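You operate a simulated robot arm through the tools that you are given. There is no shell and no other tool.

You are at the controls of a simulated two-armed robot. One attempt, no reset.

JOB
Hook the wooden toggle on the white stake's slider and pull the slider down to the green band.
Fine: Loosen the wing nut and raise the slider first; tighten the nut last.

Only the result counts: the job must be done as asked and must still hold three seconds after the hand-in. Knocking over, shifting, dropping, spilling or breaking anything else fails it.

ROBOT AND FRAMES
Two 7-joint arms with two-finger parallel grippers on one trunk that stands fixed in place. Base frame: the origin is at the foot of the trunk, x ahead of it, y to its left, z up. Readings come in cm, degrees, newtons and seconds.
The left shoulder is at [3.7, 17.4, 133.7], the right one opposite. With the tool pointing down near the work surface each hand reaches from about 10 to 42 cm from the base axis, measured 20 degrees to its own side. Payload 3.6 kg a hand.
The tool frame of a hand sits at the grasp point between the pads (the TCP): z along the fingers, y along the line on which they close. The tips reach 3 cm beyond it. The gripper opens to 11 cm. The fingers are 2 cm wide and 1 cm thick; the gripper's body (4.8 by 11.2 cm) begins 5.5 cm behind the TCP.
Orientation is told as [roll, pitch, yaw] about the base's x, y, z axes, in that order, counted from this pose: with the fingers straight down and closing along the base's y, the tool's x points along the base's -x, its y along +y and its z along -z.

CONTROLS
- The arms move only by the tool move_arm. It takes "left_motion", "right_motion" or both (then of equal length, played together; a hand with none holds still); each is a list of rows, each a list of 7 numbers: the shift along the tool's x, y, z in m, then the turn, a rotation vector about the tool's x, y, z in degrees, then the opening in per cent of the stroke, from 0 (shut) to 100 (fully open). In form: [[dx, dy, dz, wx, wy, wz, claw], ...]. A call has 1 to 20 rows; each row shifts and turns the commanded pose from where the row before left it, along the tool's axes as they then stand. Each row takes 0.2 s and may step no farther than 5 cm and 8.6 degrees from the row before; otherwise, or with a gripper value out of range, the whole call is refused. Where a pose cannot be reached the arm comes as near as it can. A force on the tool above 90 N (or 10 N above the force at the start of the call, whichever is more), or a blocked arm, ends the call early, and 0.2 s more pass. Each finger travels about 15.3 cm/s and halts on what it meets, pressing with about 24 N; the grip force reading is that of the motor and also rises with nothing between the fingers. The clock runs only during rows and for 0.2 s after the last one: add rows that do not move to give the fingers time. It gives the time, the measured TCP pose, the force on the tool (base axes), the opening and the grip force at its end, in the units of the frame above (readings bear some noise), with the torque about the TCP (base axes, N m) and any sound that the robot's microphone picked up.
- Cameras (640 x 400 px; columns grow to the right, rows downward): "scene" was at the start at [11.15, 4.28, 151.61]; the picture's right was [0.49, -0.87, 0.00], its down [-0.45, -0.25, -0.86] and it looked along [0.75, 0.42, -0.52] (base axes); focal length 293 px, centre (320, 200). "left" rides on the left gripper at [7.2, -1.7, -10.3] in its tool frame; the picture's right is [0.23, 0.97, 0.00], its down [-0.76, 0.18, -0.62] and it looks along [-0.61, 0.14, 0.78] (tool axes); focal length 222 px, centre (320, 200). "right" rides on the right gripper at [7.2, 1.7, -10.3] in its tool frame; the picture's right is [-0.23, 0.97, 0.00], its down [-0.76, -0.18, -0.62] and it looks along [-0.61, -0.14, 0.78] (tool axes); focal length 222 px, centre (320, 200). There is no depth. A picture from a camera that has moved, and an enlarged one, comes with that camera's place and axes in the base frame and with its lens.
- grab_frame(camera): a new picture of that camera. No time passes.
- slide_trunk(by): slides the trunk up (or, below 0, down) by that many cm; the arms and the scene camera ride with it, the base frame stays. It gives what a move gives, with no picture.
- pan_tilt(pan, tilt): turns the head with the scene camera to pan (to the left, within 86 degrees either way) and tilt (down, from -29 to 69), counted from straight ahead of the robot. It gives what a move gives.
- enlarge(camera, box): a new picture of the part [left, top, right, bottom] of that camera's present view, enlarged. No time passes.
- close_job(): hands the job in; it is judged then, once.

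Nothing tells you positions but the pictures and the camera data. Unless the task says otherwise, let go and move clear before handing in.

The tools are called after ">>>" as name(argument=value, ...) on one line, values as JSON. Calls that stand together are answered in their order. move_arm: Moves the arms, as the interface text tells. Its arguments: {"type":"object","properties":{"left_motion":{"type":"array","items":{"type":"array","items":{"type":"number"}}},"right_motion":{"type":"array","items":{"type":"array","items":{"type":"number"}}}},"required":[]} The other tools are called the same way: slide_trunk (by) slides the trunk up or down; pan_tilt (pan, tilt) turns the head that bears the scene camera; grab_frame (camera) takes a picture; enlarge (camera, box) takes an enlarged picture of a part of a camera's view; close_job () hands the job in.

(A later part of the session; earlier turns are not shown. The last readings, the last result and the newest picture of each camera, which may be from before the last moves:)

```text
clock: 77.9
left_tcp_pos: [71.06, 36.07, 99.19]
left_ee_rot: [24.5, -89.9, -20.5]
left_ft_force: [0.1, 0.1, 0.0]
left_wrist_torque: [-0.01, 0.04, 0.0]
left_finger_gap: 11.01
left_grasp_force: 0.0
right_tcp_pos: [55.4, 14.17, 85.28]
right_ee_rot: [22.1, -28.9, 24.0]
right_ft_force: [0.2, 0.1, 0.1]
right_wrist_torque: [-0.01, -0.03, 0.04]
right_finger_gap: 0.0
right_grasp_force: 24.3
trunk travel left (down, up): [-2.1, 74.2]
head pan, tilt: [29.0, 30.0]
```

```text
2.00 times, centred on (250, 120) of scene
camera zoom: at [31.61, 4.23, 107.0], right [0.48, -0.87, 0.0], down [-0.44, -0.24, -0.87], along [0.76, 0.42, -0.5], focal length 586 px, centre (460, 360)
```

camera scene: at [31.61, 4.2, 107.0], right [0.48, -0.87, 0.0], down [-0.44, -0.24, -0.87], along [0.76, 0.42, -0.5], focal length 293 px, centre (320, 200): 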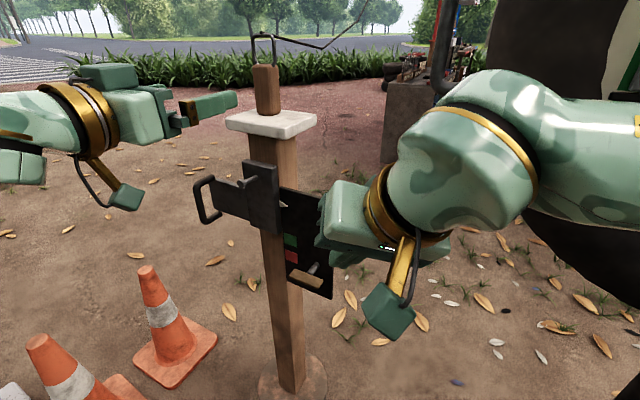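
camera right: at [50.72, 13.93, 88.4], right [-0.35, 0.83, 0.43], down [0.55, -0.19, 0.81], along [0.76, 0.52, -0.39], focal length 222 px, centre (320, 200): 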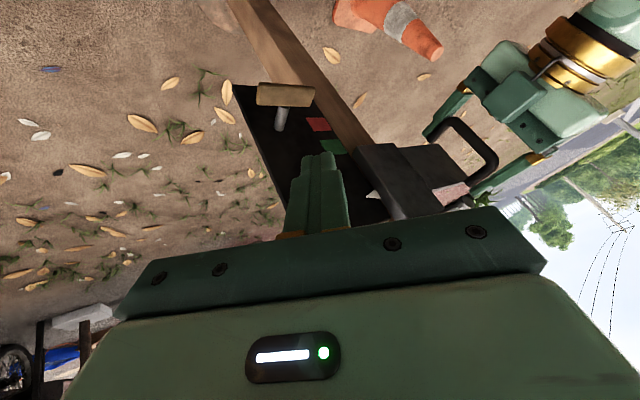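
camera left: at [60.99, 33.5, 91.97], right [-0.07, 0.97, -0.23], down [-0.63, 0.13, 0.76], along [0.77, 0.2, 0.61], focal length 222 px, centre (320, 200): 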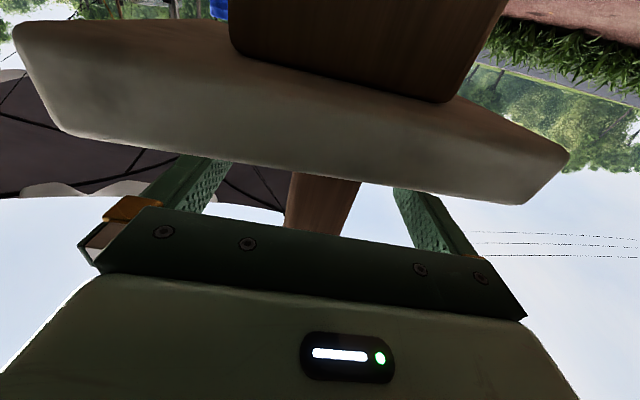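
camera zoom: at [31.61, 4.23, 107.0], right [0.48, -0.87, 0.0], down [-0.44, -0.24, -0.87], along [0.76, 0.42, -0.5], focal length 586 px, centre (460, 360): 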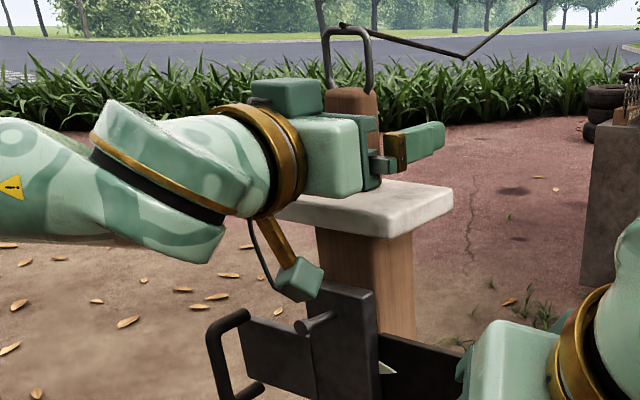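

The toggle sits between the fingers. I close gradually.

>>> move_arm(left_motion=[[0, 0, 0, 0, 0, 0, 75], [0, 0, 0, 0, 0, 0, 55], [0, 0, 0, 0, 0, 0, 42], [0, 0, 0, 0, 0, 0, 36], [0, 0, 0, 0, 0, 0, 32], [0, 0, 0, 0, 0, 0, 28], [0, 0, 0, 0, 0, 0, 20], [0, 0, 0, 0, 0, 0, 5], [0, 0, 0, 0, 0, 0, 5]])

>>> enlarge(camera="scene", box=[170, 20, 330, 220])

>>> grab_frame(camera="left")

```text
clock: 79.9
left_tcp_pos: [71.25, 35.85, 99.24]
left_ee_rot: [9.8, -89.9, -5.6]
left_ft_force: [0.2, -0.4, 0.7]
left_wrist_torque: [0.0, 0.0, 0.03]
left_finger_gap: 3.33
left_grasp_force: 24.1
right_tcp_pos: [55.32, 14.28, 85.35]
right_ee_rot: [22.2, -29.0, 24.0]
right_ft_force: [-0.5, 0.3, 0.5]
right_wrist_torque: [0.04, 0.01, 0.01]
right_finger_gap: 0.02
right_grasp_force: 24.6
trunk travel left (down, up): [-2.1, 74.2]
head pan, tilt: [29.0, 30.0]
```

```text
2.00 times, centred on (250, 120) of scene
camera zoom: at [31.62, 4.22, 107.0], right [0.48, -0.87, 0.0], down [-0.44, -0.24, -0.87], along [0.76, 0.42, -0.5], focal length 586 px, centre (460, 360)
```

zoom: 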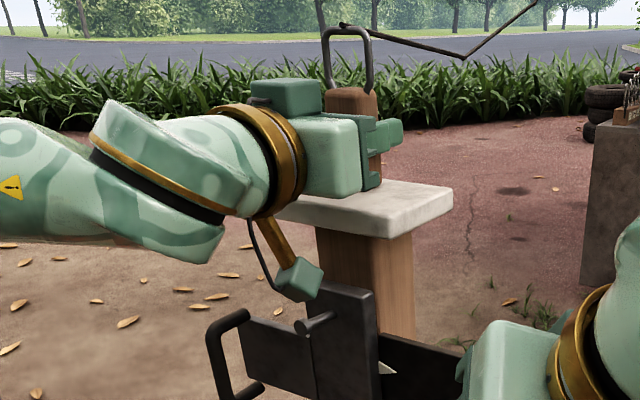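

```text
taken
camera left: at [60.97, 33.5, 91.96], right [-0.07, 0.97, -0.23], down [-0.63, 0.13, 0.76], along [0.77, 0.2, 0.61], focal length 222 px, centre (320, 200)
```

left: 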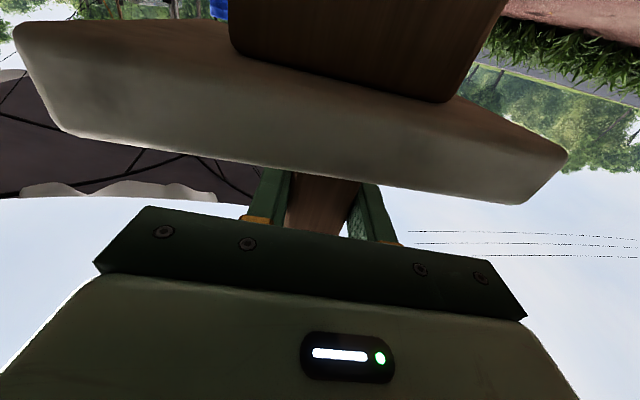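

The toggle is gripped (gap 3.33 cm). I lift it slightly, then draw it back toward me, watching the cord force.

>>> move_arm(left_motion=[[-0.008, 0, 0, 0, 0, 0, 5], [-0.012, 0, 0, 0, 0, 0, 5], [0, 0, -0.02, 0, 0, 0, 5], [0, 0, -0.03, 0, 0, 0, 5], [0, 0, -0.03, 0, 0, 0, 5], [0, 0, 0, 0, 0, 0, 5]])

>>> grab_frame(camera="scene")

>>> grab_frame(camera="left")

```text
clock: 81.3
left_tcp_pos: [62.63, 35.38, 101.26]
left_ee_rot: [7.5, -89.9, -3.5]
left_ft_force: [0.4, 0.4, -0.4]
left_wrist_torque: [0.0, 0.01, 0.02]
left_finger_gap: 3.34
left_grasp_force: 23.7
right_tcp_pos: [55.34, 14.29, 85.28]
right_ee_rot: [22.1, -28.9, 24.0]
right_ft_force: [0.9, -0.3, -0.3]
right_wrist_torque: [-0.02, 0.02, -0.03]
right_finger_gap: 0.01
right_grasp_force: 24.5
trunk travel left (down, up): [-2.1, 74.2]
head pan, tilt: [29.0, 30.0]
```

```text
taken
camera scene: at [31.63, 4.23, 106.99], right [0.48, -0.87, 0.0], down [-0.44, -0.24, -0.87], along [0.76, 0.42, -0.5], focal length 293 px, centre (320, 200)
```

scene: 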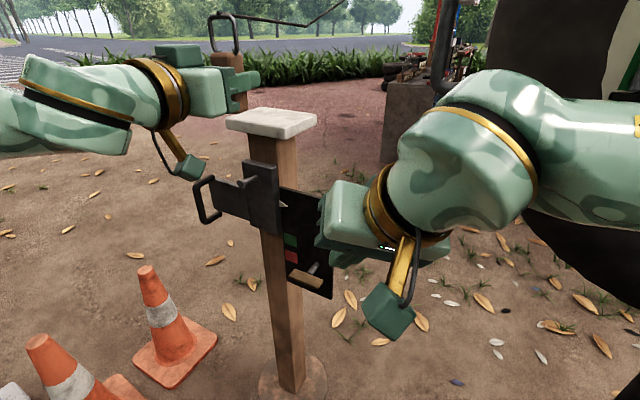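

```text
taken
camera left: at [52.6, 33.0, 94.04], right [-0.07, 0.97, -0.23], down [-0.63, 0.13, 0.76], along [0.77, 0.2, 0.61], focal length 222 px, centre (320, 200)
```

left: 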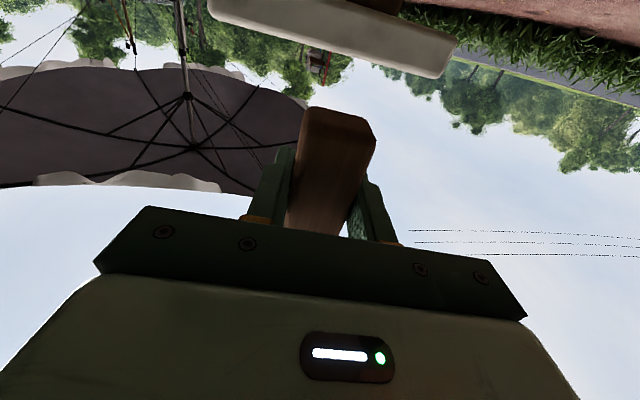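

No cord force so far. I draw back 4 cm more and lower it halfway toward the peg level.

>>> move_arm(left_motion=[[0, 0, -0.022, 0, 0, 0, 5], [0, 0, -0.022, 0, 0, 0, 5], [0.03, 0, 0, 0, 0, 0, 5], [0.03, 0, 0, 0, 0, 0, 5], [0.03, 0, 0, 0, 0, 0, 5], [0.03, 0, 0, 0, 0, 0, 5], [0, 0, 0, 0, 0, 0, 5]])

>>> grab_frame(camera="scene")

>>> grab_frame(camera="left")

```text
clock: 82.9
left_tcp_pos: [60.07, 36.03, 89.32]
left_ee_rot: [15.9, -89.9, -12.0]
left_ft_force: [-0.4, 0.3, -1.4]
left_wrist_torque: [0.0, -0.01, -0.03]
left_finger_gap: 3.33
left_grasp_force: 23.6
left hand out of reach, approached as far as the arm can: row 3, 4, 5
right_tcp_pos: [55.39, 14.13, 85.34]
right_ee_rot: [22.1, -28.9, 24.0]
right_ft_force: [-0.6, 0.1, 0.2]
right_wrist_torque: [0.0, 0.03, -0.01]
right_finger_gap: 0.0
right_grasp_force: 23.7
trunk travel left (down, up): [-2.1, 74.2]
head pan, tilt: [29.0, 30.0]
```

```text
taken
camera scene: at [31.59, 4.21, 107.01], right [0.48, -0.87, 0.0], down [-0.44, -0.24, -0.87], along [0.76, 0.42, -0.5], focal length 293 px, centre (320, 200)
```

scene: 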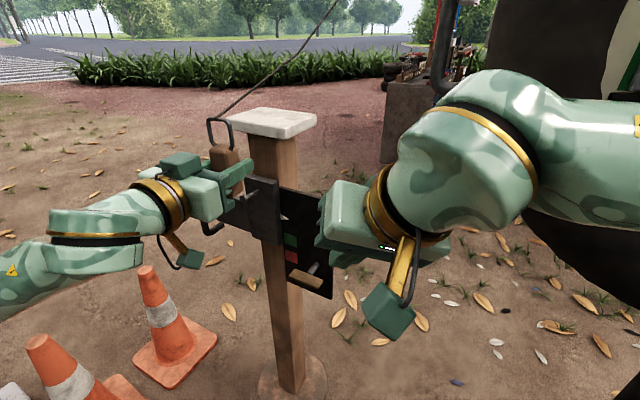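

```text
taken
camera left: at [49.98, 33.65, 82.05], right [-0.07, 0.97, -0.23], down [-0.63, 0.13, 0.76], along [0.77, 0.2, 0.61], focal length 222 px, centre (320, 200)
```

left: 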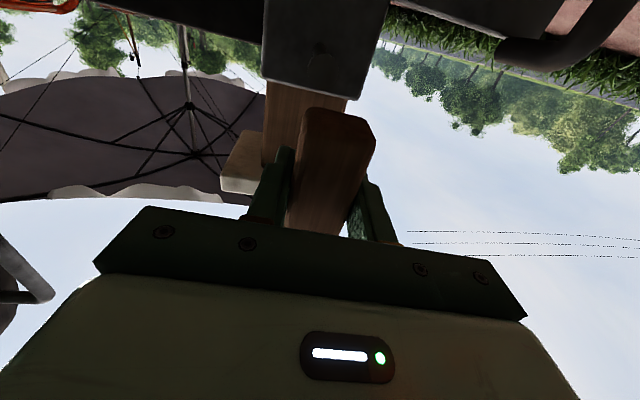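

The hand drifted forward a little, so I correct back by 2.5 cm and to y≈35 before lowering past the peg head.

>>> move_arm(left_motion=[[0, -0.004, -0.012, 0, 0, 0, 5], [0, -0.004, -0.012, 0, 0, 0, 5], [0, 0, 0, 0, 0, 0, 5]])

>>> enlarge(camera="scene", box=[130, 90, 330, 290])

```text
clock: 83.7
left_tcp_pos: [60.23, 36.06, 89.41]
left_ee_rot: [4.5, -89.9, -0.5]
left_ft_force: [0.1, 0.3, -0.7]
left_wrist_torque: [0.03, 0.02, 0.01]
left_finger_gap: 3.34
left_grasp_force: 24.0
left hand out of reach, approached as far as the arm can: row 1, 2
right_tcp_pos: [55.36, 14.24, 85.27]
right_ee_rot: [22.2, -28.8, 24.1]
right_ft_force: [0.6, -0.8, 0.5]
right_wrist_torque: [0.04, 0.01, -0.02]
right_finger_gap: 0.01
right_grasp_force: 24.2
trunk travel left (down, up): [-2.1, 74.2]
head pan, tilt: [29.0, 30.0]
```

```text
2.00 times, centred on (230, 190) of scene
camera zoom: at [31.62, 4.23, 107.0], right [0.48, -0.87, 0.0], down [-0.44, -0.24, -0.87], along [0.76, 0.42, -0.5], focal length 586 px, centre (500, 220)
```

zoom: 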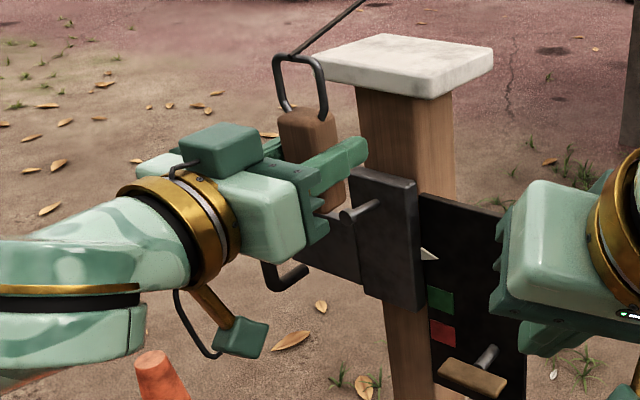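

The left arm is too folded here. I raise the trunk 12 cm, which moves the shoulders back, and then lower the hand with the arm.

>>> slide_trunk(by=12)

>>> grab_frame(camera="scene")

```text
clock: 85.2
left_tcp_pos: [60.28, 36.15, 101.42]
left_ee_rot: [14.6, -89.9, -10.5]
left_ft_force: [0.0, 0.0, -1.1]
left_wrist_torque: [0.01, -0.02, -0.03]
left_finger_gap: 3.36
left_grasp_force: 24.2
right_tcp_pos: [55.52, 14.27, 97.29]
right_ee_rot: [22.2, -28.8, 24.0]
right_ft_force: [-0.3, -0.4, 0.2]
right_wrist_torque: [-0.02, -0.01, 0.0]
right_finger_gap: 0.0
right_grasp_force: 24.2
trunk travel left (down, up): [-14.1, 62.2]
head pan, tilt: [29.0, 30.0]
```

```text
taken
camera scene: at [24.18, 4.23, 119.9], right [0.48, -0.87, 0.0], down [-0.44, -0.24, -0.87], along [0.76, 0.42, -0.5], focal length 293 px, centre (320, 200)
```

scene: 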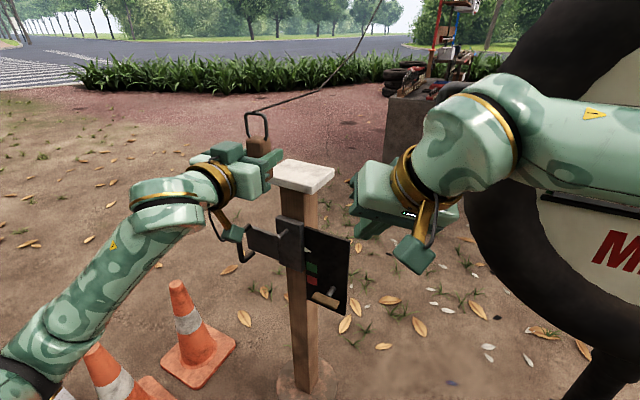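

Now I retreat slightly and lower the toggle in front of the peg.

>>> move_arm(left_motion=[[0, -0.005, -0.012, 0, 0, 0, 5], [0, -0.0045, -0.012, 0, 0, 0, 5], [0.03, 0, 0, 0, 0, 0, 5], [0.03, 0, 0, 0, 0, 0, 5], [0.03, 0, 0, 0, 0, 0, 5], [0.03, 0, 0, 0, 0, 0, 5], [0, 0, 0, 0, 0, 0, 5]])

>>> enlarge(camera="scene", box=[150, 80, 350, 290])

```text
clock: 86.8
left_tcp_pos: [57.92, 34.91, 89.41]
left_ee_rot: [17.5, -90.0, -13.4]
left_ft_force: [0.5, -0.3, -0.2]
left_wrist_torque: [0.04, -0.01, 0.01]
left_finger_gap: 3.33
left_grasp_force: 24.1
right_tcp_pos: [55.42, 14.31, 97.37]
right_ee_rot: [22.2, -29.0, 24.0]
right_ft_force: [0.6, 1.0, 0.0]
right_wrist_torque: [-0.03, -0.02, 0.03]
right_finger_gap: 0.0
right_grasp_force: 23.7
trunk travel left (down, up): [-14.1, 62.2]
head pan, tilt: [29.0, 30.0]
```

```text
1.90 times, centred on (250, 185) of scene
camera zoom: at [24.09, 4.23, 119.94], right [0.48, -0.87, 0.0], down [-0.44, -0.24, -0.87], along [0.76, 0.42, -0.5], focal length 558 px, centre (453, 229)
```

zoom: 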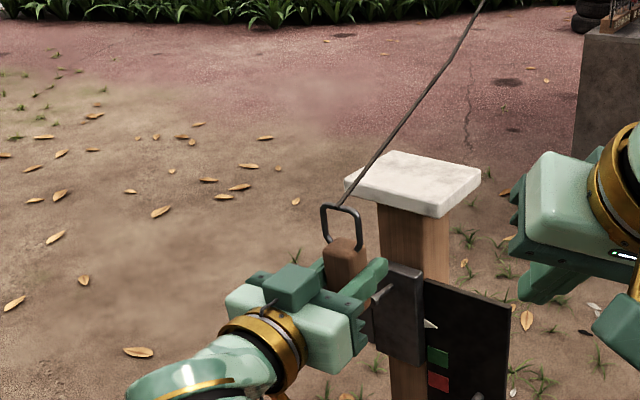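

No force yet and the cord is getting straighter. I continue down to peg height.

>>> move_arm(left_motion=[[0.02, 0, -0.005, 0, 0, 0, 5], [0.02, 0, 0, 0, 0, 0, 5], [0.02, 0, 0, 0, 0, 0, 5], [0.02, 0, 0, 0, 0, 0, 5], [0, 0, 0, 0, 0, 0, 5]])

>>> enlarge(camera="scene", box=[180, 120, 330, 280])

>>> grab_frame(camera="left")

>>> grab_frame(camera="right")

```text
clock: 88.0
left_tcp_pos: [57.17, 34.65, 81.24]
left_ee_rot: [24.6, -89.9, -20.5]
left_ft_force: [-0.4, -0.4, -0.8]
left_wrist_torque: [-0.01, 0.03, 0.02]
left_finger_gap: 3.36
left_grasp_force: 24.2
right_tcp_pos: [55.53, 14.19, 97.46]
right_ee_rot: [22.1, -29.0, 24.1]
right_ft_force: [0.0, -0.2, -0.1]
right_wrist_torque: [0.05, 0.02, 0.02]
right_finger_gap: 0.01
right_grasp_force: 24.2
trunk travel left (down, up): [-14.1, 62.2]
head pan, tilt: [29.0, 30.0]
```

```text
2.50 times, centred on (255, 200) of scene
camera zoom: at [24.09, 4.23, 119.94], right [0.48, -0.87, 0.0], down [-0.44, -0.24, -0.87], along [0.76, 0.42, -0.5], focal length 732 px, centre (482, 200)
```

zoom: 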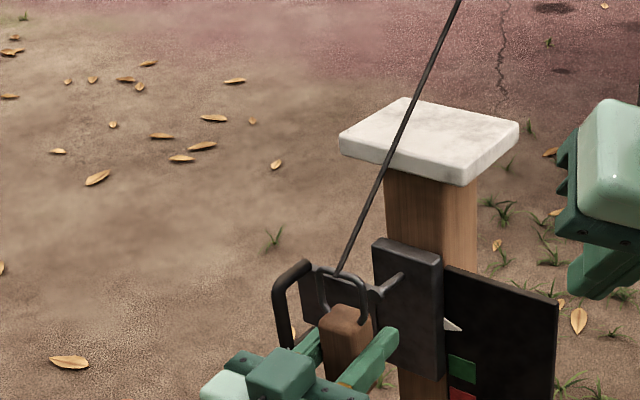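

```text
taken
camera left: at [47.16, 32.29, 74.04], right [-0.07, 0.97, -0.23], down [-0.63, 0.13, 0.76], along [0.77, 0.2, 0.61], focal length 222 px, centre (320, 200)
```

left: 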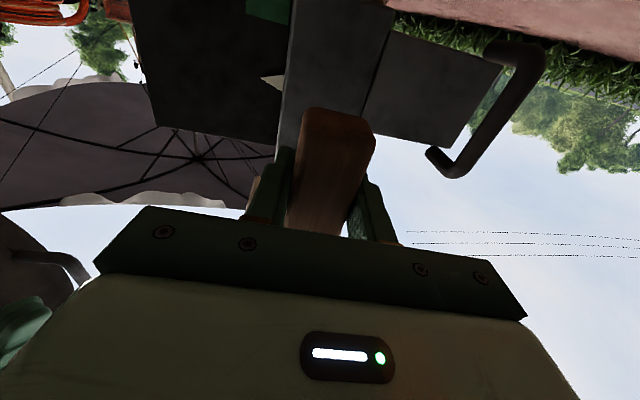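

```text
taken
camera right: at [46.19, 7.54, 102.83], right [-0.35, 0.83, 0.43], down [0.55, -0.19, 0.81], along [0.76, 0.52, -0.39], focal length 222 px, centre (320, 200)
```

right: 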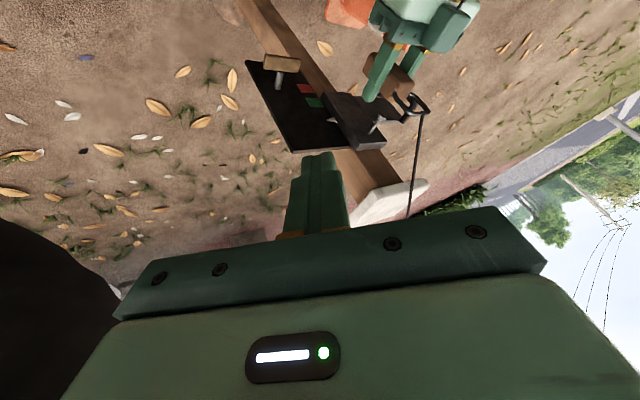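

The bail is in front of the peg, and the cord looks straight but without tension. I zoom in to check alignment.

>>> enlarge(camera="scene", box=[235, 215, 295, 275])

>>> enlarge(camera="right", box=[330, 50, 450, 160])

```text
6.67 times, centred on (265, 245) of scene
camera zoom: at [24.09, 4.23, 119.94], right [0.48, -0.87, 0.0], down [-0.44, -0.24, -0.87], along [0.76, 0.42, -0.5], focal length 1953 px, centre (687, -100)
```

zoom: 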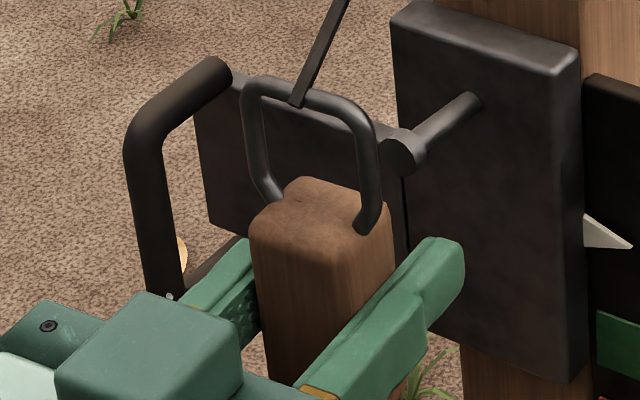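

```text
3.64 times, centred on (390, 105) of right
camera zoom: at [46.19, 7.54, 102.83], right [-0.35, 0.83, 0.43], down [0.55, -0.19, 0.81], along [0.76, 0.52, -0.39], focal length 808 px, centre (66, 546)
```

zoom: 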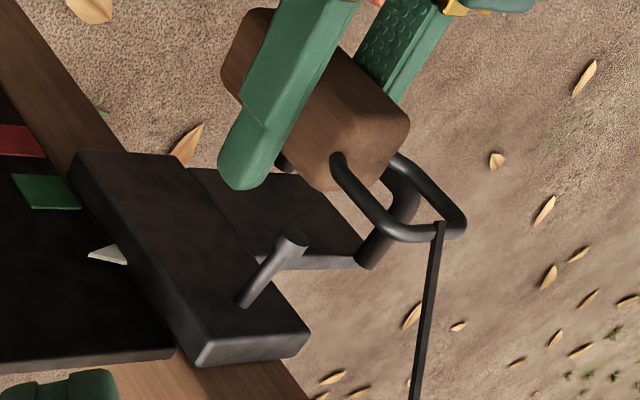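

The slider has crept down about 2.4 cm, and the peg head is now at [61.2, 34.6, 83.9]. The bail centre is at [57, 34.3, 86.7]. I lower by about 3 cm, then slide the bail over the peg.

>>> move_arm(left_motion=[[0.015, 0, 0, 0, 0, 0, 5], [0.015, 0, 0, 0, 0, 0, 5], [0, 0, 0.015, 0, 0, 0, 5], [0, 0, 0, 0, 0, 0, 5]])

>>> enlarge(camera="scene", box=[235, 215, 295, 275])

>>> enlarge(camera="right", box=[330, 50, 450, 160])

```text
clock: 89.0
left_tcp_pos: [58.8, 34.96, 78.6]
left_ee_rot: [7.6, -89.9, -3.5]
left_ft_force: [-0.5, 0.5, -1.0]
left_wrist_torque: [0.0, 0.0, -0.02]
left_finger_gap: 3.31
left_grasp_force: 24.3
right_tcp_pos: [55.4, 14.2, 97.4]
right_ee_rot: [22.3, -29.0, 24.0]
right_ft_force: [-0.3, 0.2, -0.1]
right_wrist_torque: [-0.02, -0.01, 0.01]
right_finger_gap: 0.01
right_grasp_force: 24.4
trunk travel left (down, up): [-14.1, 62.2]
head pan, tilt: [29.0, 30.0]
```

```text
6.67 times, centred on (265, 245) of scene
camera zoom: at [24.09, 4.23, 119.94], right [0.48, -0.87, 0.0], down [-0.44, -0.24, -0.87], along [0.76, 0.42, -0.5], focal length 1953 px, centre (687, -100)
```

zoom: 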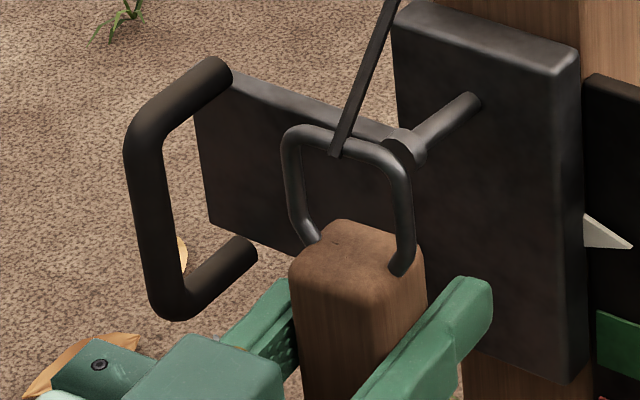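

```text
3.64 times, centred on (390, 105) of right
camera zoom: at [46.18, 7.54, 102.83], right [-0.35, 0.83, 0.43], down [0.55, -0.19, 0.81], along [0.76, 0.52, -0.39], focal length 808 px, centre (66, 546)
```

zoom: 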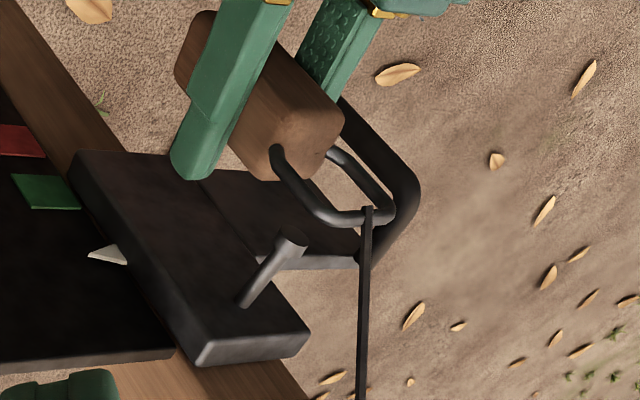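

The bail centre [58.6, 34.5, 84.1] lines up with the peg head [61.2, 34.6, 83.9]. I push forward in small steps.

>>> move_arm(left_motion=[[0, 0, 0.012, 0, 0, 0, 5], [0, 0, 0.012, 0, 0, 0, 5], [0, 0, 0.008, 0, 0, 0, 5], [0, 0, 0.006, 0, 0, 0, 5], [0, 0, 0, 0, 0, 0, 5]])

>>> enlarge(camera="scene", box=[235, 215, 295, 275])

>>> enlarge(camera="right", box=[330, 50, 450, 160])

```text
clock: 90.2
left_tcp_pos: [61.87, 35.23, 78.5]
left_ee_rot: [26.6, -89.8, -22.6]
left_ft_force: [-102.4, 12.3, 1.6]
left_wrist_torque: [-0.07, -0.34, -2.03]
left_finger_gap: 3.34
left_grasp_force: 23.9
right_tcp_pos: [54.78, 14.18, 97.94]
right_ee_rot: [21.9, -29.4, 24.0]
right_ft_force: [0.1, 1.0, 0.2]
right_wrist_torque: [-0.05, 0.02, 0.01]
right_finger_gap: 0.0
right_grasp_force: 24.7
trunk travel left (down, up): [-14.1, 62.2]
head pan, tilt: [29.0, 30.0]
stopped in row 5 (left hand): the force on the tool passed its limit at 94 N (the readings are from after the stop); the commanded pose is now the measured one
```

```text
6.67 times, centred on (265, 245) of scene
camera zoom: at [22.85, 4.52, 120.19], right [0.49, -0.87, 0.01], down [-0.43, -0.25, -0.87], along [0.76, 0.42, -0.49], focal length 1953 px, centre (687, -100)
```

zoom: 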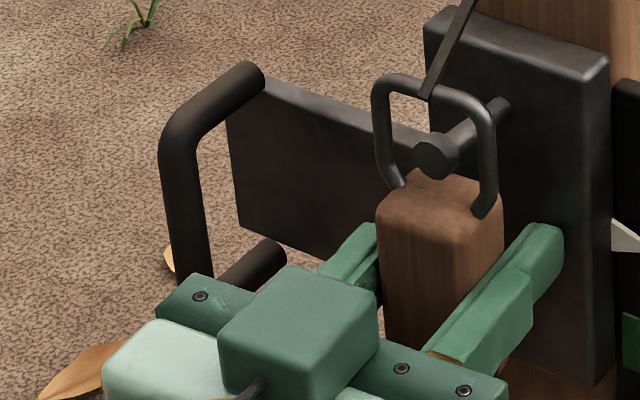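

```text
3.64 times, centred on (390, 105) of right
camera zoom: at [45.44, 7.51, 103.31], right [-0.35, 0.83, 0.43], down [0.54, -0.19, 0.82], along [0.77, 0.52, -0.38], focal length 808 px, centre (66, 546)
```

zoom: 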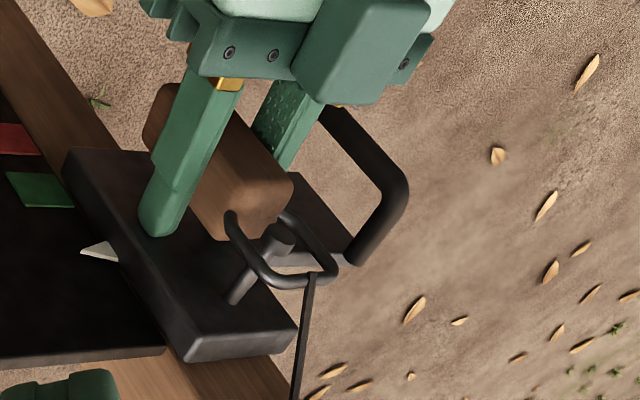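

The bail is over the peg, past its head, but the fingertips touched the slider face hard. I back off a little at once.

>>> move_arm(left_motion=[[0, 0, -0.006, 0, 0, 0, 5], [0, 0, 0, 0, 0, 0, 5]])

>>> enlarge(camera="scene", box=[235, 215, 295, 275])

>>> grab_frame(camera="scene")

```text
clock: 90.8
left_tcp_pos: [61.98, 35.26, 78.41]
left_ee_rot: [12.5, -89.8, -8.5]
left_ft_force: [-59.0, 24.1, 5.3]
left_wrist_torque: [-0.12, -0.22, -0.7]
left_finger_gap: 3.33
left_grasp_force: 23.4
right_tcp_pos: [55.0, 14.2, 97.73]
right_ee_rot: [21.9, -29.2, 23.9]
right_ft_force: [0.3, -0.3, -0.1]
right_wrist_torque: [0.03, 0.01, -0.01]
right_finger_gap: 0.0
right_grasp_force: 24.0
trunk travel left (down, up): [-14.1, 62.2]
head pan, tilt: [29.0, 30.0]
```

```text
6.67 times, centred on (265, 245) of scene
camera zoom: at [23.49, 4.56, 120.06], right [0.49, -0.87, 0.0], down [-0.43, -0.25, -0.87], along [0.76, 0.42, -0.5], focal length 1953 px, centre (687, -100)
```

zoom: 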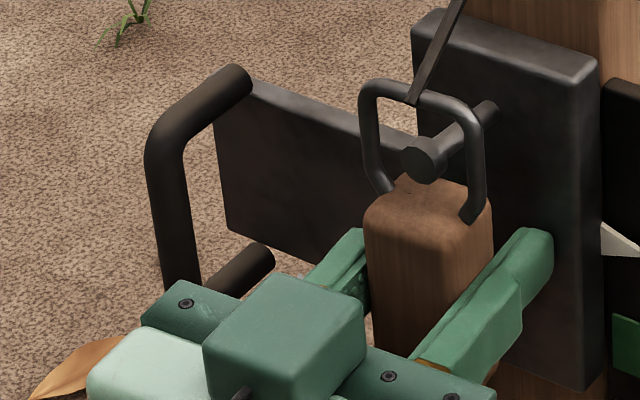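

```text
taken
camera scene: at [23.49, 4.56, 120.06], right [0.49, -0.87, 0.0], down [-0.43, -0.25, -0.87], along [0.76, 0.42, -0.5], focal length 293 px, centre (320, 200)
```

scene: 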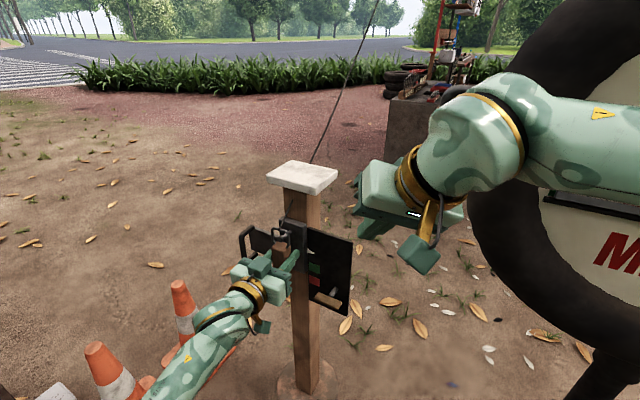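

There's still some push, so I back off another 8 mm.

>>> move_arm(left_motion=[[0, 0, -0.005, 0, 0, 0, 5], [0, 0, -0.003, 0, 0, 0, 5], [0, 0, 0, 0, 0, 0, 5]])

>>> enlarge(camera="scene", box=[235, 215, 295, 275])

>>> enlarge(camera="right", box=[330, 50, 450, 160])

```text
clock: 91.6
left_tcp_pos: [61.34, 34.68, 78.12]
left_ee_rot: [7.5, -89.5, -3.6]
left_ft_force: [0.3, -0.5, -0.5]
left_wrist_torque: [0.02, -0.01, -0.01]
left_finger_gap: 3.35
left_grasp_force: 24.3
right_tcp_pos: [55.51, 14.23, 97.32]
right_ee_rot: [22.2, -28.9, 23.9]
right_ft_force: [1.1, -0.1, -0.3]
right_wrist_torque: [0.04, 0.01, 0.03]
right_finger_gap: 0.0
right_grasp_force: 23.7
trunk travel left (down, up): [-14.1, 62.2]
head pan, tilt: [29.0, 30.0]
```

```text
6.67 times, centred on (265, 245) of scene
camera zoom: at [24.15, 4.15, 119.93], right [0.48, -0.88, 0.0], down [-0.44, -0.24, -0.87], along [0.76, 0.42, -0.5], focal length 1953 px, centre (687, -100)
```

zoom: 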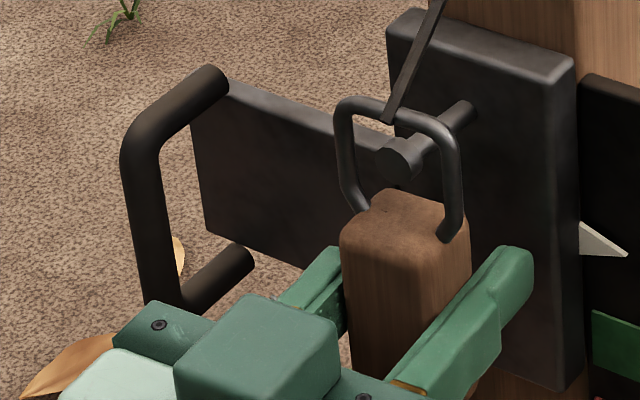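

```text
3.64 times, centred on (390, 105) of right
camera zoom: at [46.31, 7.43, 102.83], right [-0.35, 0.83, 0.43], down [0.55, -0.2, 0.81], along [0.76, 0.52, -0.39], focal length 808 px, centre (66, 546)
```

zoom: 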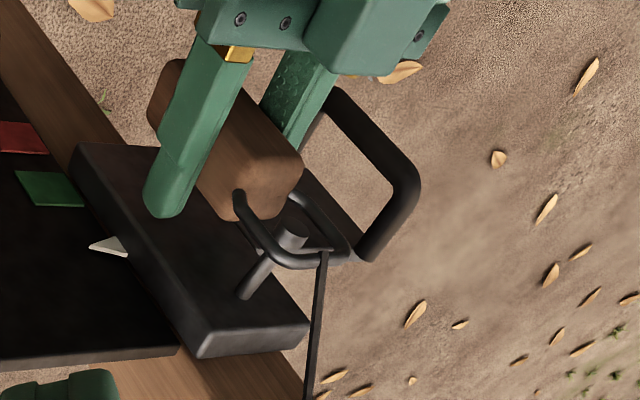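

Forces are zero, but the bail is only around the head. I tilt the hand nose-down about 20° so the bail leans over the shaft behind the head without the fingertips touching the slider.

>>> move_arm(left_motion=[[-0.001, 0, 0, 0, 5, 0, 5], [-0.001, 0, 0, 0, 5, 0, 5], [-0.001, 0, 0, 0, 5, 0, 5], [0, 0, 0, 0, 5, 0, 5], [0, 0, 0, 0, 0, 0, 5]])

>>> enlarge(camera="scene", box=[235, 215, 295, 275])

>>> enlarge(camera="right", box=[330, 50, 450, 160])

```text
clock: 92.8
left_tcp_pos: [61.35, 34.85, 78.43]
left_ee_rot: [0.2, -69.4, 3.6]
left_ft_force: [-0.2, -1.1, -0.2]
left_wrist_torque: [-0.01, 0.05, -0.04]
left_finger_gap: 3.32
left_grasp_force: 23.9
right_tcp_pos: [55.61, 14.06, 97.47]
right_ee_rot: [22.2, -28.9, 23.8]
right_ft_force: [-0.2, 0.4, 0.9]
right_wrist_torque: [0.01, 0.01, 0.03]
right_finger_gap: 0.01
right_grasp_force: 23.6
trunk travel left (down, up): [-14.1, 62.2]
head pan, tilt: [29.0, 30.0]
```

```text
6.67 times, centred on (265, 245) of scene
camera zoom: at [24.1, 4.23, 119.93], right [0.48, -0.87, 0.0], down [-0.44, -0.24, -0.87], along [0.76, 0.42, -0.5], focal length 1953 px, centre (687, -100)
```

zoom: 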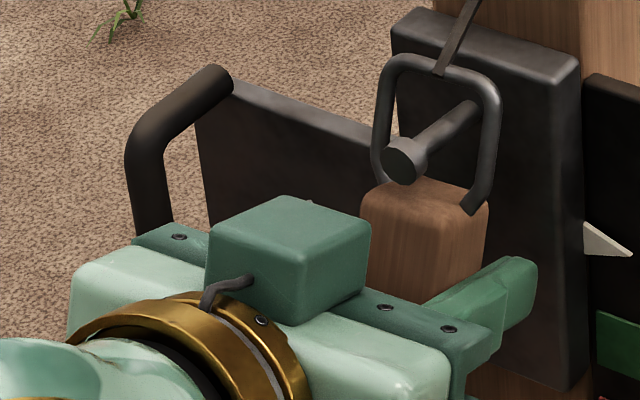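

```text
3.64 times, centred on (390, 105) of right
camera zoom: at [46.34, 7.37, 102.83], right [-0.34, 0.83, 0.43], down [0.55, -0.2, 0.81], along [0.76, 0.52, -0.39], focal length 808 px, centre (66, 546)
```

zoom: 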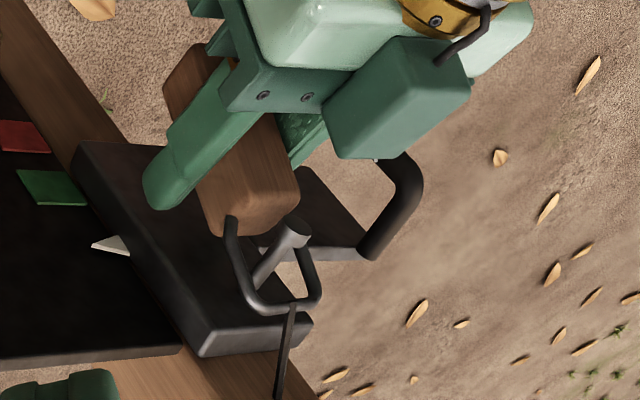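

The bail is now clearly behind the peg head, around the shaft. I lower a bit so the bail settles on the shaft, then open gently.

>>> move_arm(left_motion=[[0.0056, 0, 0.002, 0, 0, 0, 5], [0.0056, 0, 0.002, 0, 0, 0, 5], [0, 0, 0, 0, 0, 0, 5]])

>>> enlarge(camera="scene", box=[235, 215, 295, 275])

```text
clock: 93.6
left_tcp_pos: [61.24, 34.87, 77.08]
left_ee_rot: [0.3, -69.5, 3.6]
left_ft_force: [0.0, 0.3, -0.8]
left_wrist_torque: [-0.02, -0.02, 0.02]
left_finger_gap: 3.34
left_grasp_force: 23.9
right_tcp_pos: [55.61, 14.02, 97.39]
right_ee_rot: [22.1, -29.0, 23.8]
right_ft_force: [-0.2, -0.4, 0.7]
right_wrist_torque: [0.02, 0.0, 0.04]
right_finger_gap: 0.01
right_grasp_force: 24.1
trunk travel left (down, up): [-14.1, 62.2]
head pan, tilt: [29.0, 30.0]
```

```text
6.67 times, centred on (265, 245) of scene
camera zoom: at [24.1, 4.23, 119.93], right [0.48, -0.87, 0.0], down [-0.44, -0.24, -0.87], along [0.76, 0.42, -0.5], focal length 1953 px, centre (687, -100)
```

zoom: 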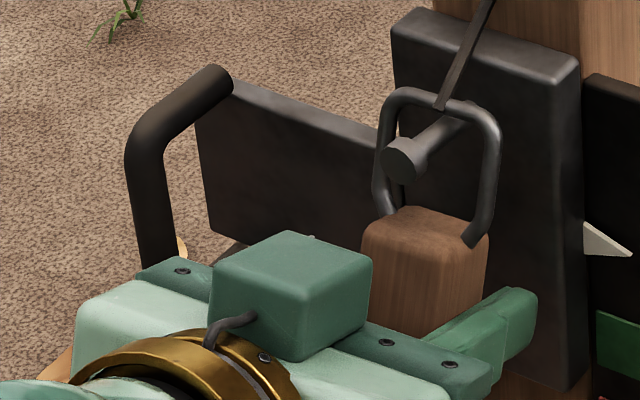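

Now I release gradually.

>>> move_arm(left_motion=[[0, 0, 0, 0, 0, 0, 32], [0, 0, 0, 0, 0, 0, 36], [0, 0, 0, 0, 0, 0, 42], [0, 0, 0, 0, 0, 0, 60], [0, 0, 0, 0, 0, 0, 70]])

>>> enlarge(camera="scene", box=[235, 215, 295, 275])

>>> enlarge(camera="right", box=[330, 50, 450, 160])

```text
clock: 94.8
left_tcp_pos: [61.17, 34.88, 77.04]
left_ee_rot: [0.2, -69.6, 3.6]
left_ft_force: [0.4, -0.1, 0.7]
left_wrist_torque: [0.03, -0.01, 0.02]
left_finger_gap: 7.68
left_grasp_force: 0.0
right_tcp_pos: [55.56, 14.1, 97.42]
right_ee_rot: [22.3, -28.9, 23.8]
right_ft_force: [0.3, -0.5, 0.6]
right_wrist_torque: [-0.04, -0.01, -0.05]
right_finger_gap: 0.0
right_grasp_force: 23.8
trunk travel left (down, up): [-14.1, 62.2]
head pan, tilt: [29.0, 30.0]
```

```text
6.67 times, centred on (265, 245) of scene
camera zoom: at [24.1, 4.22, 119.93], right [0.48, -0.87, 0.0], down [-0.44, -0.24, -0.87], along [0.76, 0.42, -0.5], focal length 1953 px, centre (687, -100)
```

zoom: 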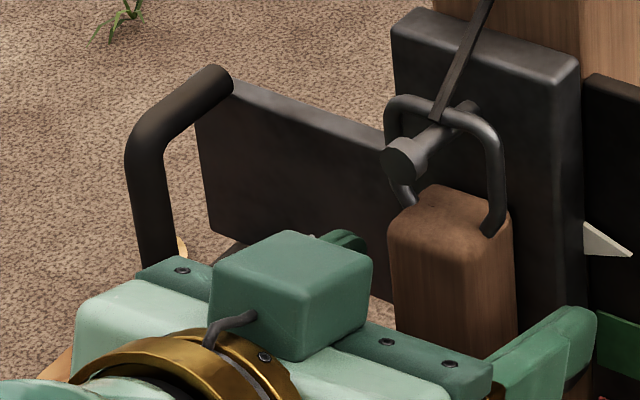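

```text
3.64 times, centred on (390, 105) of right
camera zoom: at [46.34, 7.37, 102.83], right [-0.34, 0.83, 0.43], down [0.55, -0.2, 0.81], along [0.76, 0.52, -0.39], focal length 808 px, centre (66, 546)
```

zoom: 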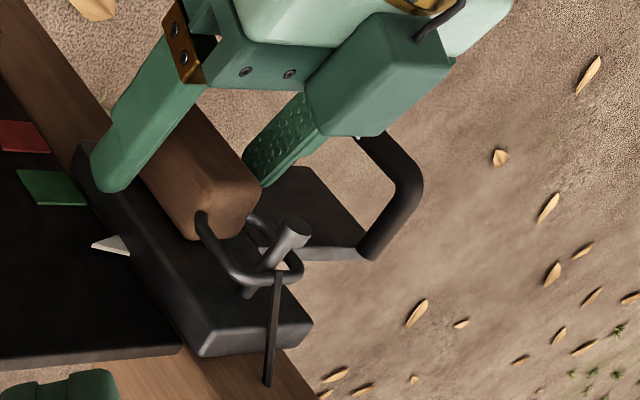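

The toggle now hangs on the peg against the slider. I retract the left hand and return it to the handle-gripping roll.

>>> move_arm(left_motion=[[0.007, 0, -0.019, 0, 0, 0, 70], [0.01, 0, -0.028, 0, 0, 0, 70], [0.014, 0, -0.037, 0, 0, 0, 70], [0.003, 0.02, -0.01, 0, -7, 0, 70], [0, 0.02, 0, 0, -7, 0, 70], [0, 0.02, 0, 0, -6.6, 0, 100], [0, 0.02, 0, 0, 0, 8.2, 100], [0, 0, 0, 0, 0, 8.2, 100], [0, 0, 0, 0, 0, 8.2, 100], [0, 0, 0, 0, 0, 8.2, 100], [0, 0, 0, 0, 0, 8.2, 100], [0, 0, 0, 0, 0, 8.2, 100], [0, 0, 0, 0, 0, 8.2, 100], [0, 0, 0, 0, 0, 8.2, 100], [0, 0, 0, 0, 0, 8.2, 100], [0, 0, 0, 0, 0, 8.2, 100], [0, 0, 0, 0, 0, 8, 100]])

>>> grab_frame(camera="scene")

>>> grab_frame(camera="left")

```text
clock: 98.4
left_tcp_pos: [50.92, 42.11, 77.35]
left_ee_rot: [90.1, 0.2, -86.2]
left_ft_force: [-0.5, 1.0, 0.5]
left_wrist_torque: [0.01, 0.05, 0.03]
left_finger_gap: 11.02
left_grasp_force: 0.0
right_tcp_pos: [55.63, 14.08, 97.47]
right_ee_rot: [22.1, -28.9, 23.8]
right_ft_force: [0.1, -0.3, 0.6]
right_wrist_torque: [0.02, -0.01, -0.01]
right_finger_gap: 0.0
right_grasp_force: 23.7
trunk travel left (down, up): [-14.1, 62.2]
head pan, tilt: [29.0, 30.0]
```

```text
taken
camera scene: at [24.09, 4.23, 119.94], right [0.48, -0.87, 0.0], down [-0.44, -0.24, -0.87], along [0.76, 0.42, -0.5], focal length 293 px, centre (320, 200)
```

scene: 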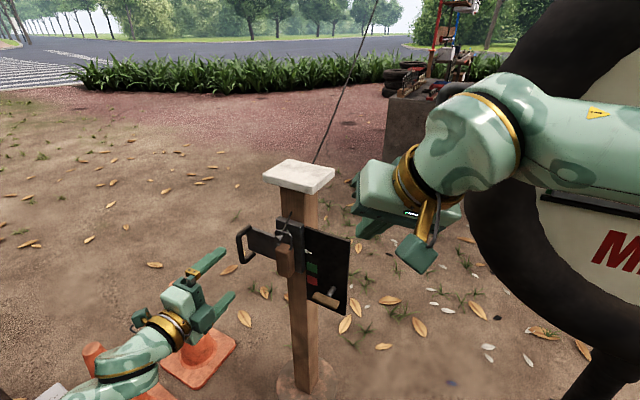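

```text
taken
camera left: at [40.14, 48.61, 75.56], right [-0.02, 0.22, 0.97], down [-0.57, -0.8, 0.17], along [0.82, -0.55, 0.14], focal length 222 px, centre (320, 200)
```

left: 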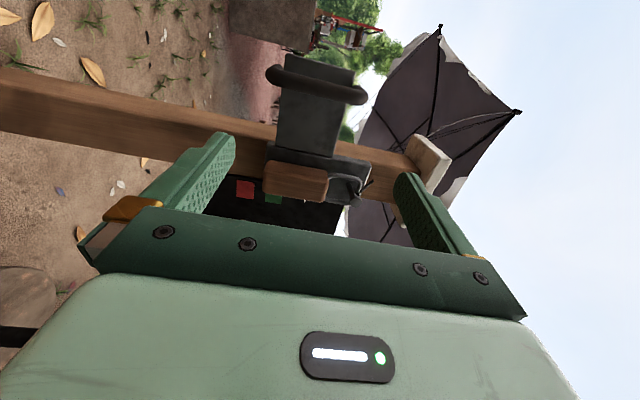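

Toggle hooked. I'll check that the stake didn't shift when it was pressed, by repeating an earlier crop.

>>> enlarge(camera="scene", box=[150, 80, 350, 290])

>>> enlarge(camera="scene", box=[235, 215, 355, 320])

```text
1.90 times, centred on (250, 185) of scene
camera zoom: at [24.09, 4.23, 119.94], right [0.48, -0.87, 0.0], down [-0.44, -0.24, -0.87], along [0.76, 0.42, -0.5], focal length 558 px, centre (453, 229)
```

zoom: 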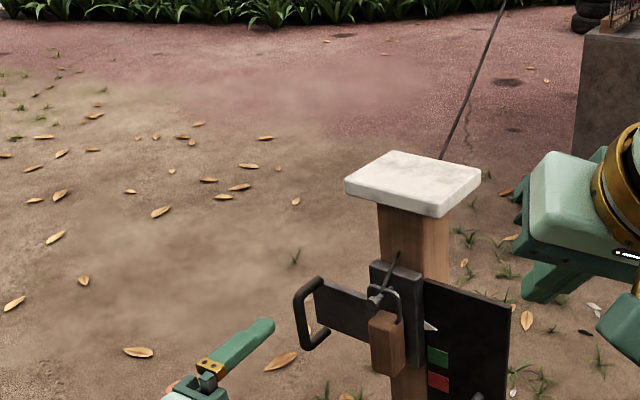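

```text
3.81 times, centred on (295, 268) of scene
camera zoom: at [24.09, 4.23, 119.94], right [0.48, -0.87, 0.0], down [-0.44, -0.24, -0.87], along [0.76, 0.42, -0.5], focal length 1116 px, centre (415, -57)
```

zoom: 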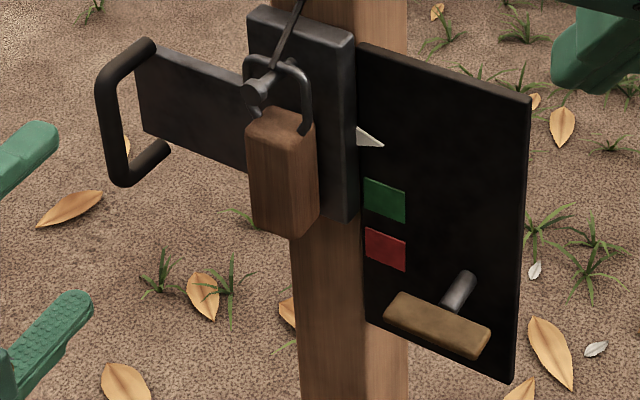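

The stake hasn't moved, and the slider stays put. Now I lower the trunk back so the right hand can reach the nut later.

>>> slide_trunk(by=-12)

>>> grab_frame(camera="scene")

>>> enlarge(camera="scene", box=[190, 150, 340, 310])

```text
clock: 99.9
left_tcp_pos: [50.82, 42.2, 65.33]
left_ee_rot: [90.1, 0.1, -86.2]
left_ft_force: [-0.3, 0.6, -0.4]
left_wrist_torque: [0.0, -0.01, -0.02]
left_finger_gap: 11.05
left_grasp_force: 0.0
right_tcp_pos: [55.55, 14.08, 85.54]
right_ee_rot: [22.0, -29.0, 23.9]
right_ft_force: [-0.3, 0.0, 0.3]
right_wrist_torque: [-0.02, -0.03, 0.04]
right_finger_gap: 0.0
right_grasp_force: 23.7
trunk travel left (down, up): [-2.1, 74.2]
head pan, tilt: [29.0, 30.0]
```

```text
taken
camera scene: at [31.55, 4.22, 107.03], right [0.48, -0.87, 0.0], down [-0.44, -0.24, -0.87], along [0.76, 0.42, -0.5], focal length 293 px, centre (320, 200)
```

scene: 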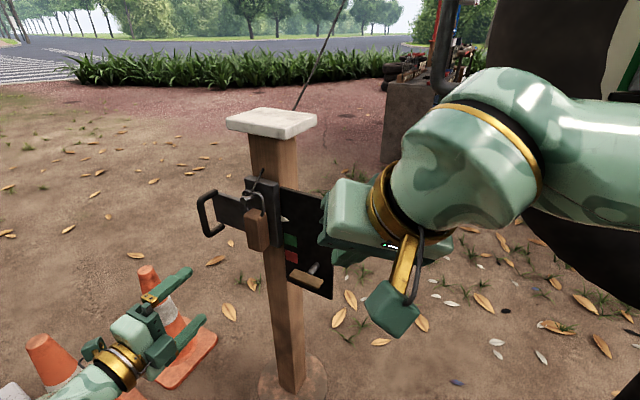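

```text
2.50 times, centred on (265, 230) of scene
camera zoom: at [31.55, 4.22, 107.03], right [0.48, -0.87, 0.0], down [-0.44, -0.24, -0.87], along [0.76, 0.42, -0.5], focal length 732 px, centre (458, 125)
```

zoom: 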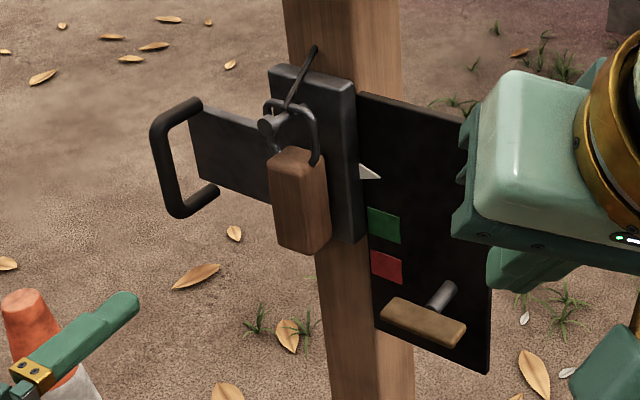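

The handle centre is now at z≈77. I move the left hand to it and grip.

>>> move_arm(left_motion=[[0.0112, 0.039, 0.001, 0, 0, 0, 100], [0.0112, 0.039, 0.001, 0, 0, 0, 100], [0.0112, 0.039, 0.001, 0, 0, 0, 100], [0, 0, 0.037, 0, 0, 0, 100], [0, 0, 0.037, 0, 0, 0, 100], [0, 0, 0.037, 0, 0, 0, 100], [0, 0, 0, 0, 0, 0, 100]])

>>> grab_frame(camera="left")

>>> enlarge(camera="scene", box=[150, 150, 340, 310])

```text
clock: 101.5
left_tcp_pos: [61.84, 46.19, 77.0]
left_ee_rot: [89.9, 0.2, -86.1]
left_ft_force: [-1.5, 0.2, -0.2]
left_wrist_torque: [0.01, -0.01, -0.02]
left_finger_gap: 10.98
left_grasp_force: 0.1
right_tcp_pos: [55.54, 14.04, 85.24]
right_ee_rot: [22.1, -28.8, 23.9]
right_ft_force: [0.5, 0.3, -0.3]
right_wrist_torque: [-0.04, -0.03, 0.01]
right_finger_gap: 0.0
right_grasp_force: 23.9
trunk travel left (down, up): [-2.1, 74.2]
head pan, tilt: [29.0, 30.0]
```

```text
taken
camera left: at [51.08, 52.84, 75.32], right [-0.02, 0.23, 0.97], down [-0.57, -0.8, 0.18], along [0.82, -0.55, 0.14], focal length 222 px, centre (320, 200)
```

left: 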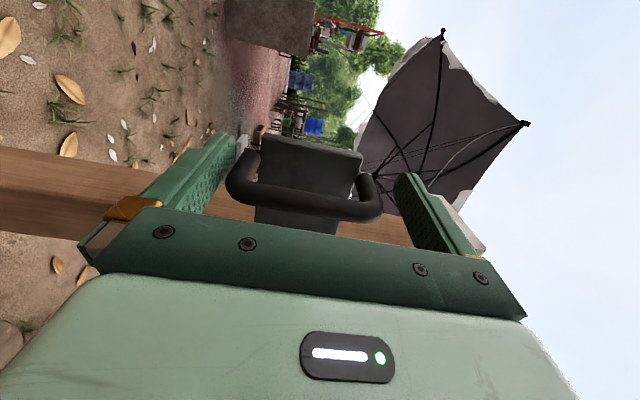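

```text
2.50 times, centred on (245, 230) of scene
camera zoom: at [31.61, 4.23, 107.0], right [0.48, -0.87, 0.0], down [-0.44, -0.24, -0.87], along [0.76, 0.42, -0.5], focal length 732 px, centre (508, 125)
```

zoom: 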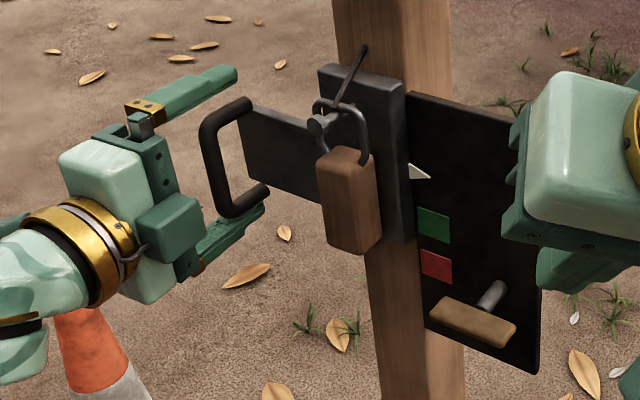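

It is well placed, so I close on the handle.

>>> move_arm(left_motion=[[0, -0.004, 0.004, 0, 0, 0, 95], [0, 0, 0, 0, 0, 0, 90], [0, 0, 0, 0, 0, 0, 85], [0, 0, 0, 0, 0, 0, 70], [0, 0, 0, 0, 0, 0, 50]])

>>> enlarge(camera="scene", box=[150, 150, 340, 310])

```text
clock: 102.7
left_tcp_pos: [62.31, 46.43, 76.46]
left_ee_rot: [89.9, 0.0, -86.1]
left_ft_force: [-0.3, -0.4, -5.3]
left_wrist_torque: [-0.11, 1.83, 0.37]
left_finger_gap: 9.28
left_grasp_force: 45.0
right_tcp_pos: [55.53, 14.02, 85.39]
right_ee_rot: [22.2, -28.8, 23.8]
right_ft_force: [0.5, 0.6, -0.3]
right_wrist_torque: [0.01, 0.04, 0.02]
right_finger_gap: 0.0
right_grasp_force: 23.5
trunk travel left (down, up): [-2.1, 74.2]
head pan, tilt: [29.0, 30.0]
```

```text
2.50 times, centred on (245, 230) of scene
camera zoom: at [31.67, 4.25, 106.97], right [0.48, -0.87, 0.0], down [-0.44, -0.24, -0.87], along [0.76, 0.42, -0.5], focal length 732 px, centre (508, 125)
```

zoom: 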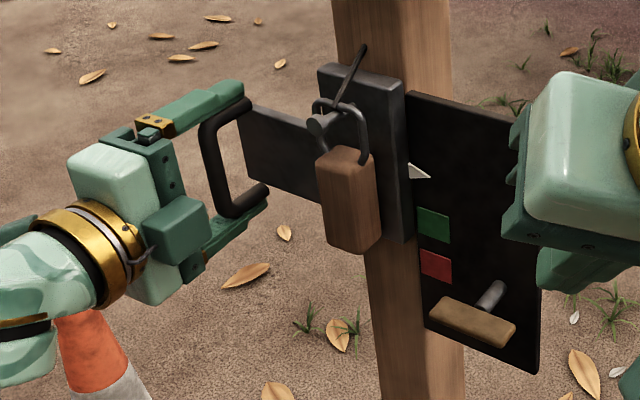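

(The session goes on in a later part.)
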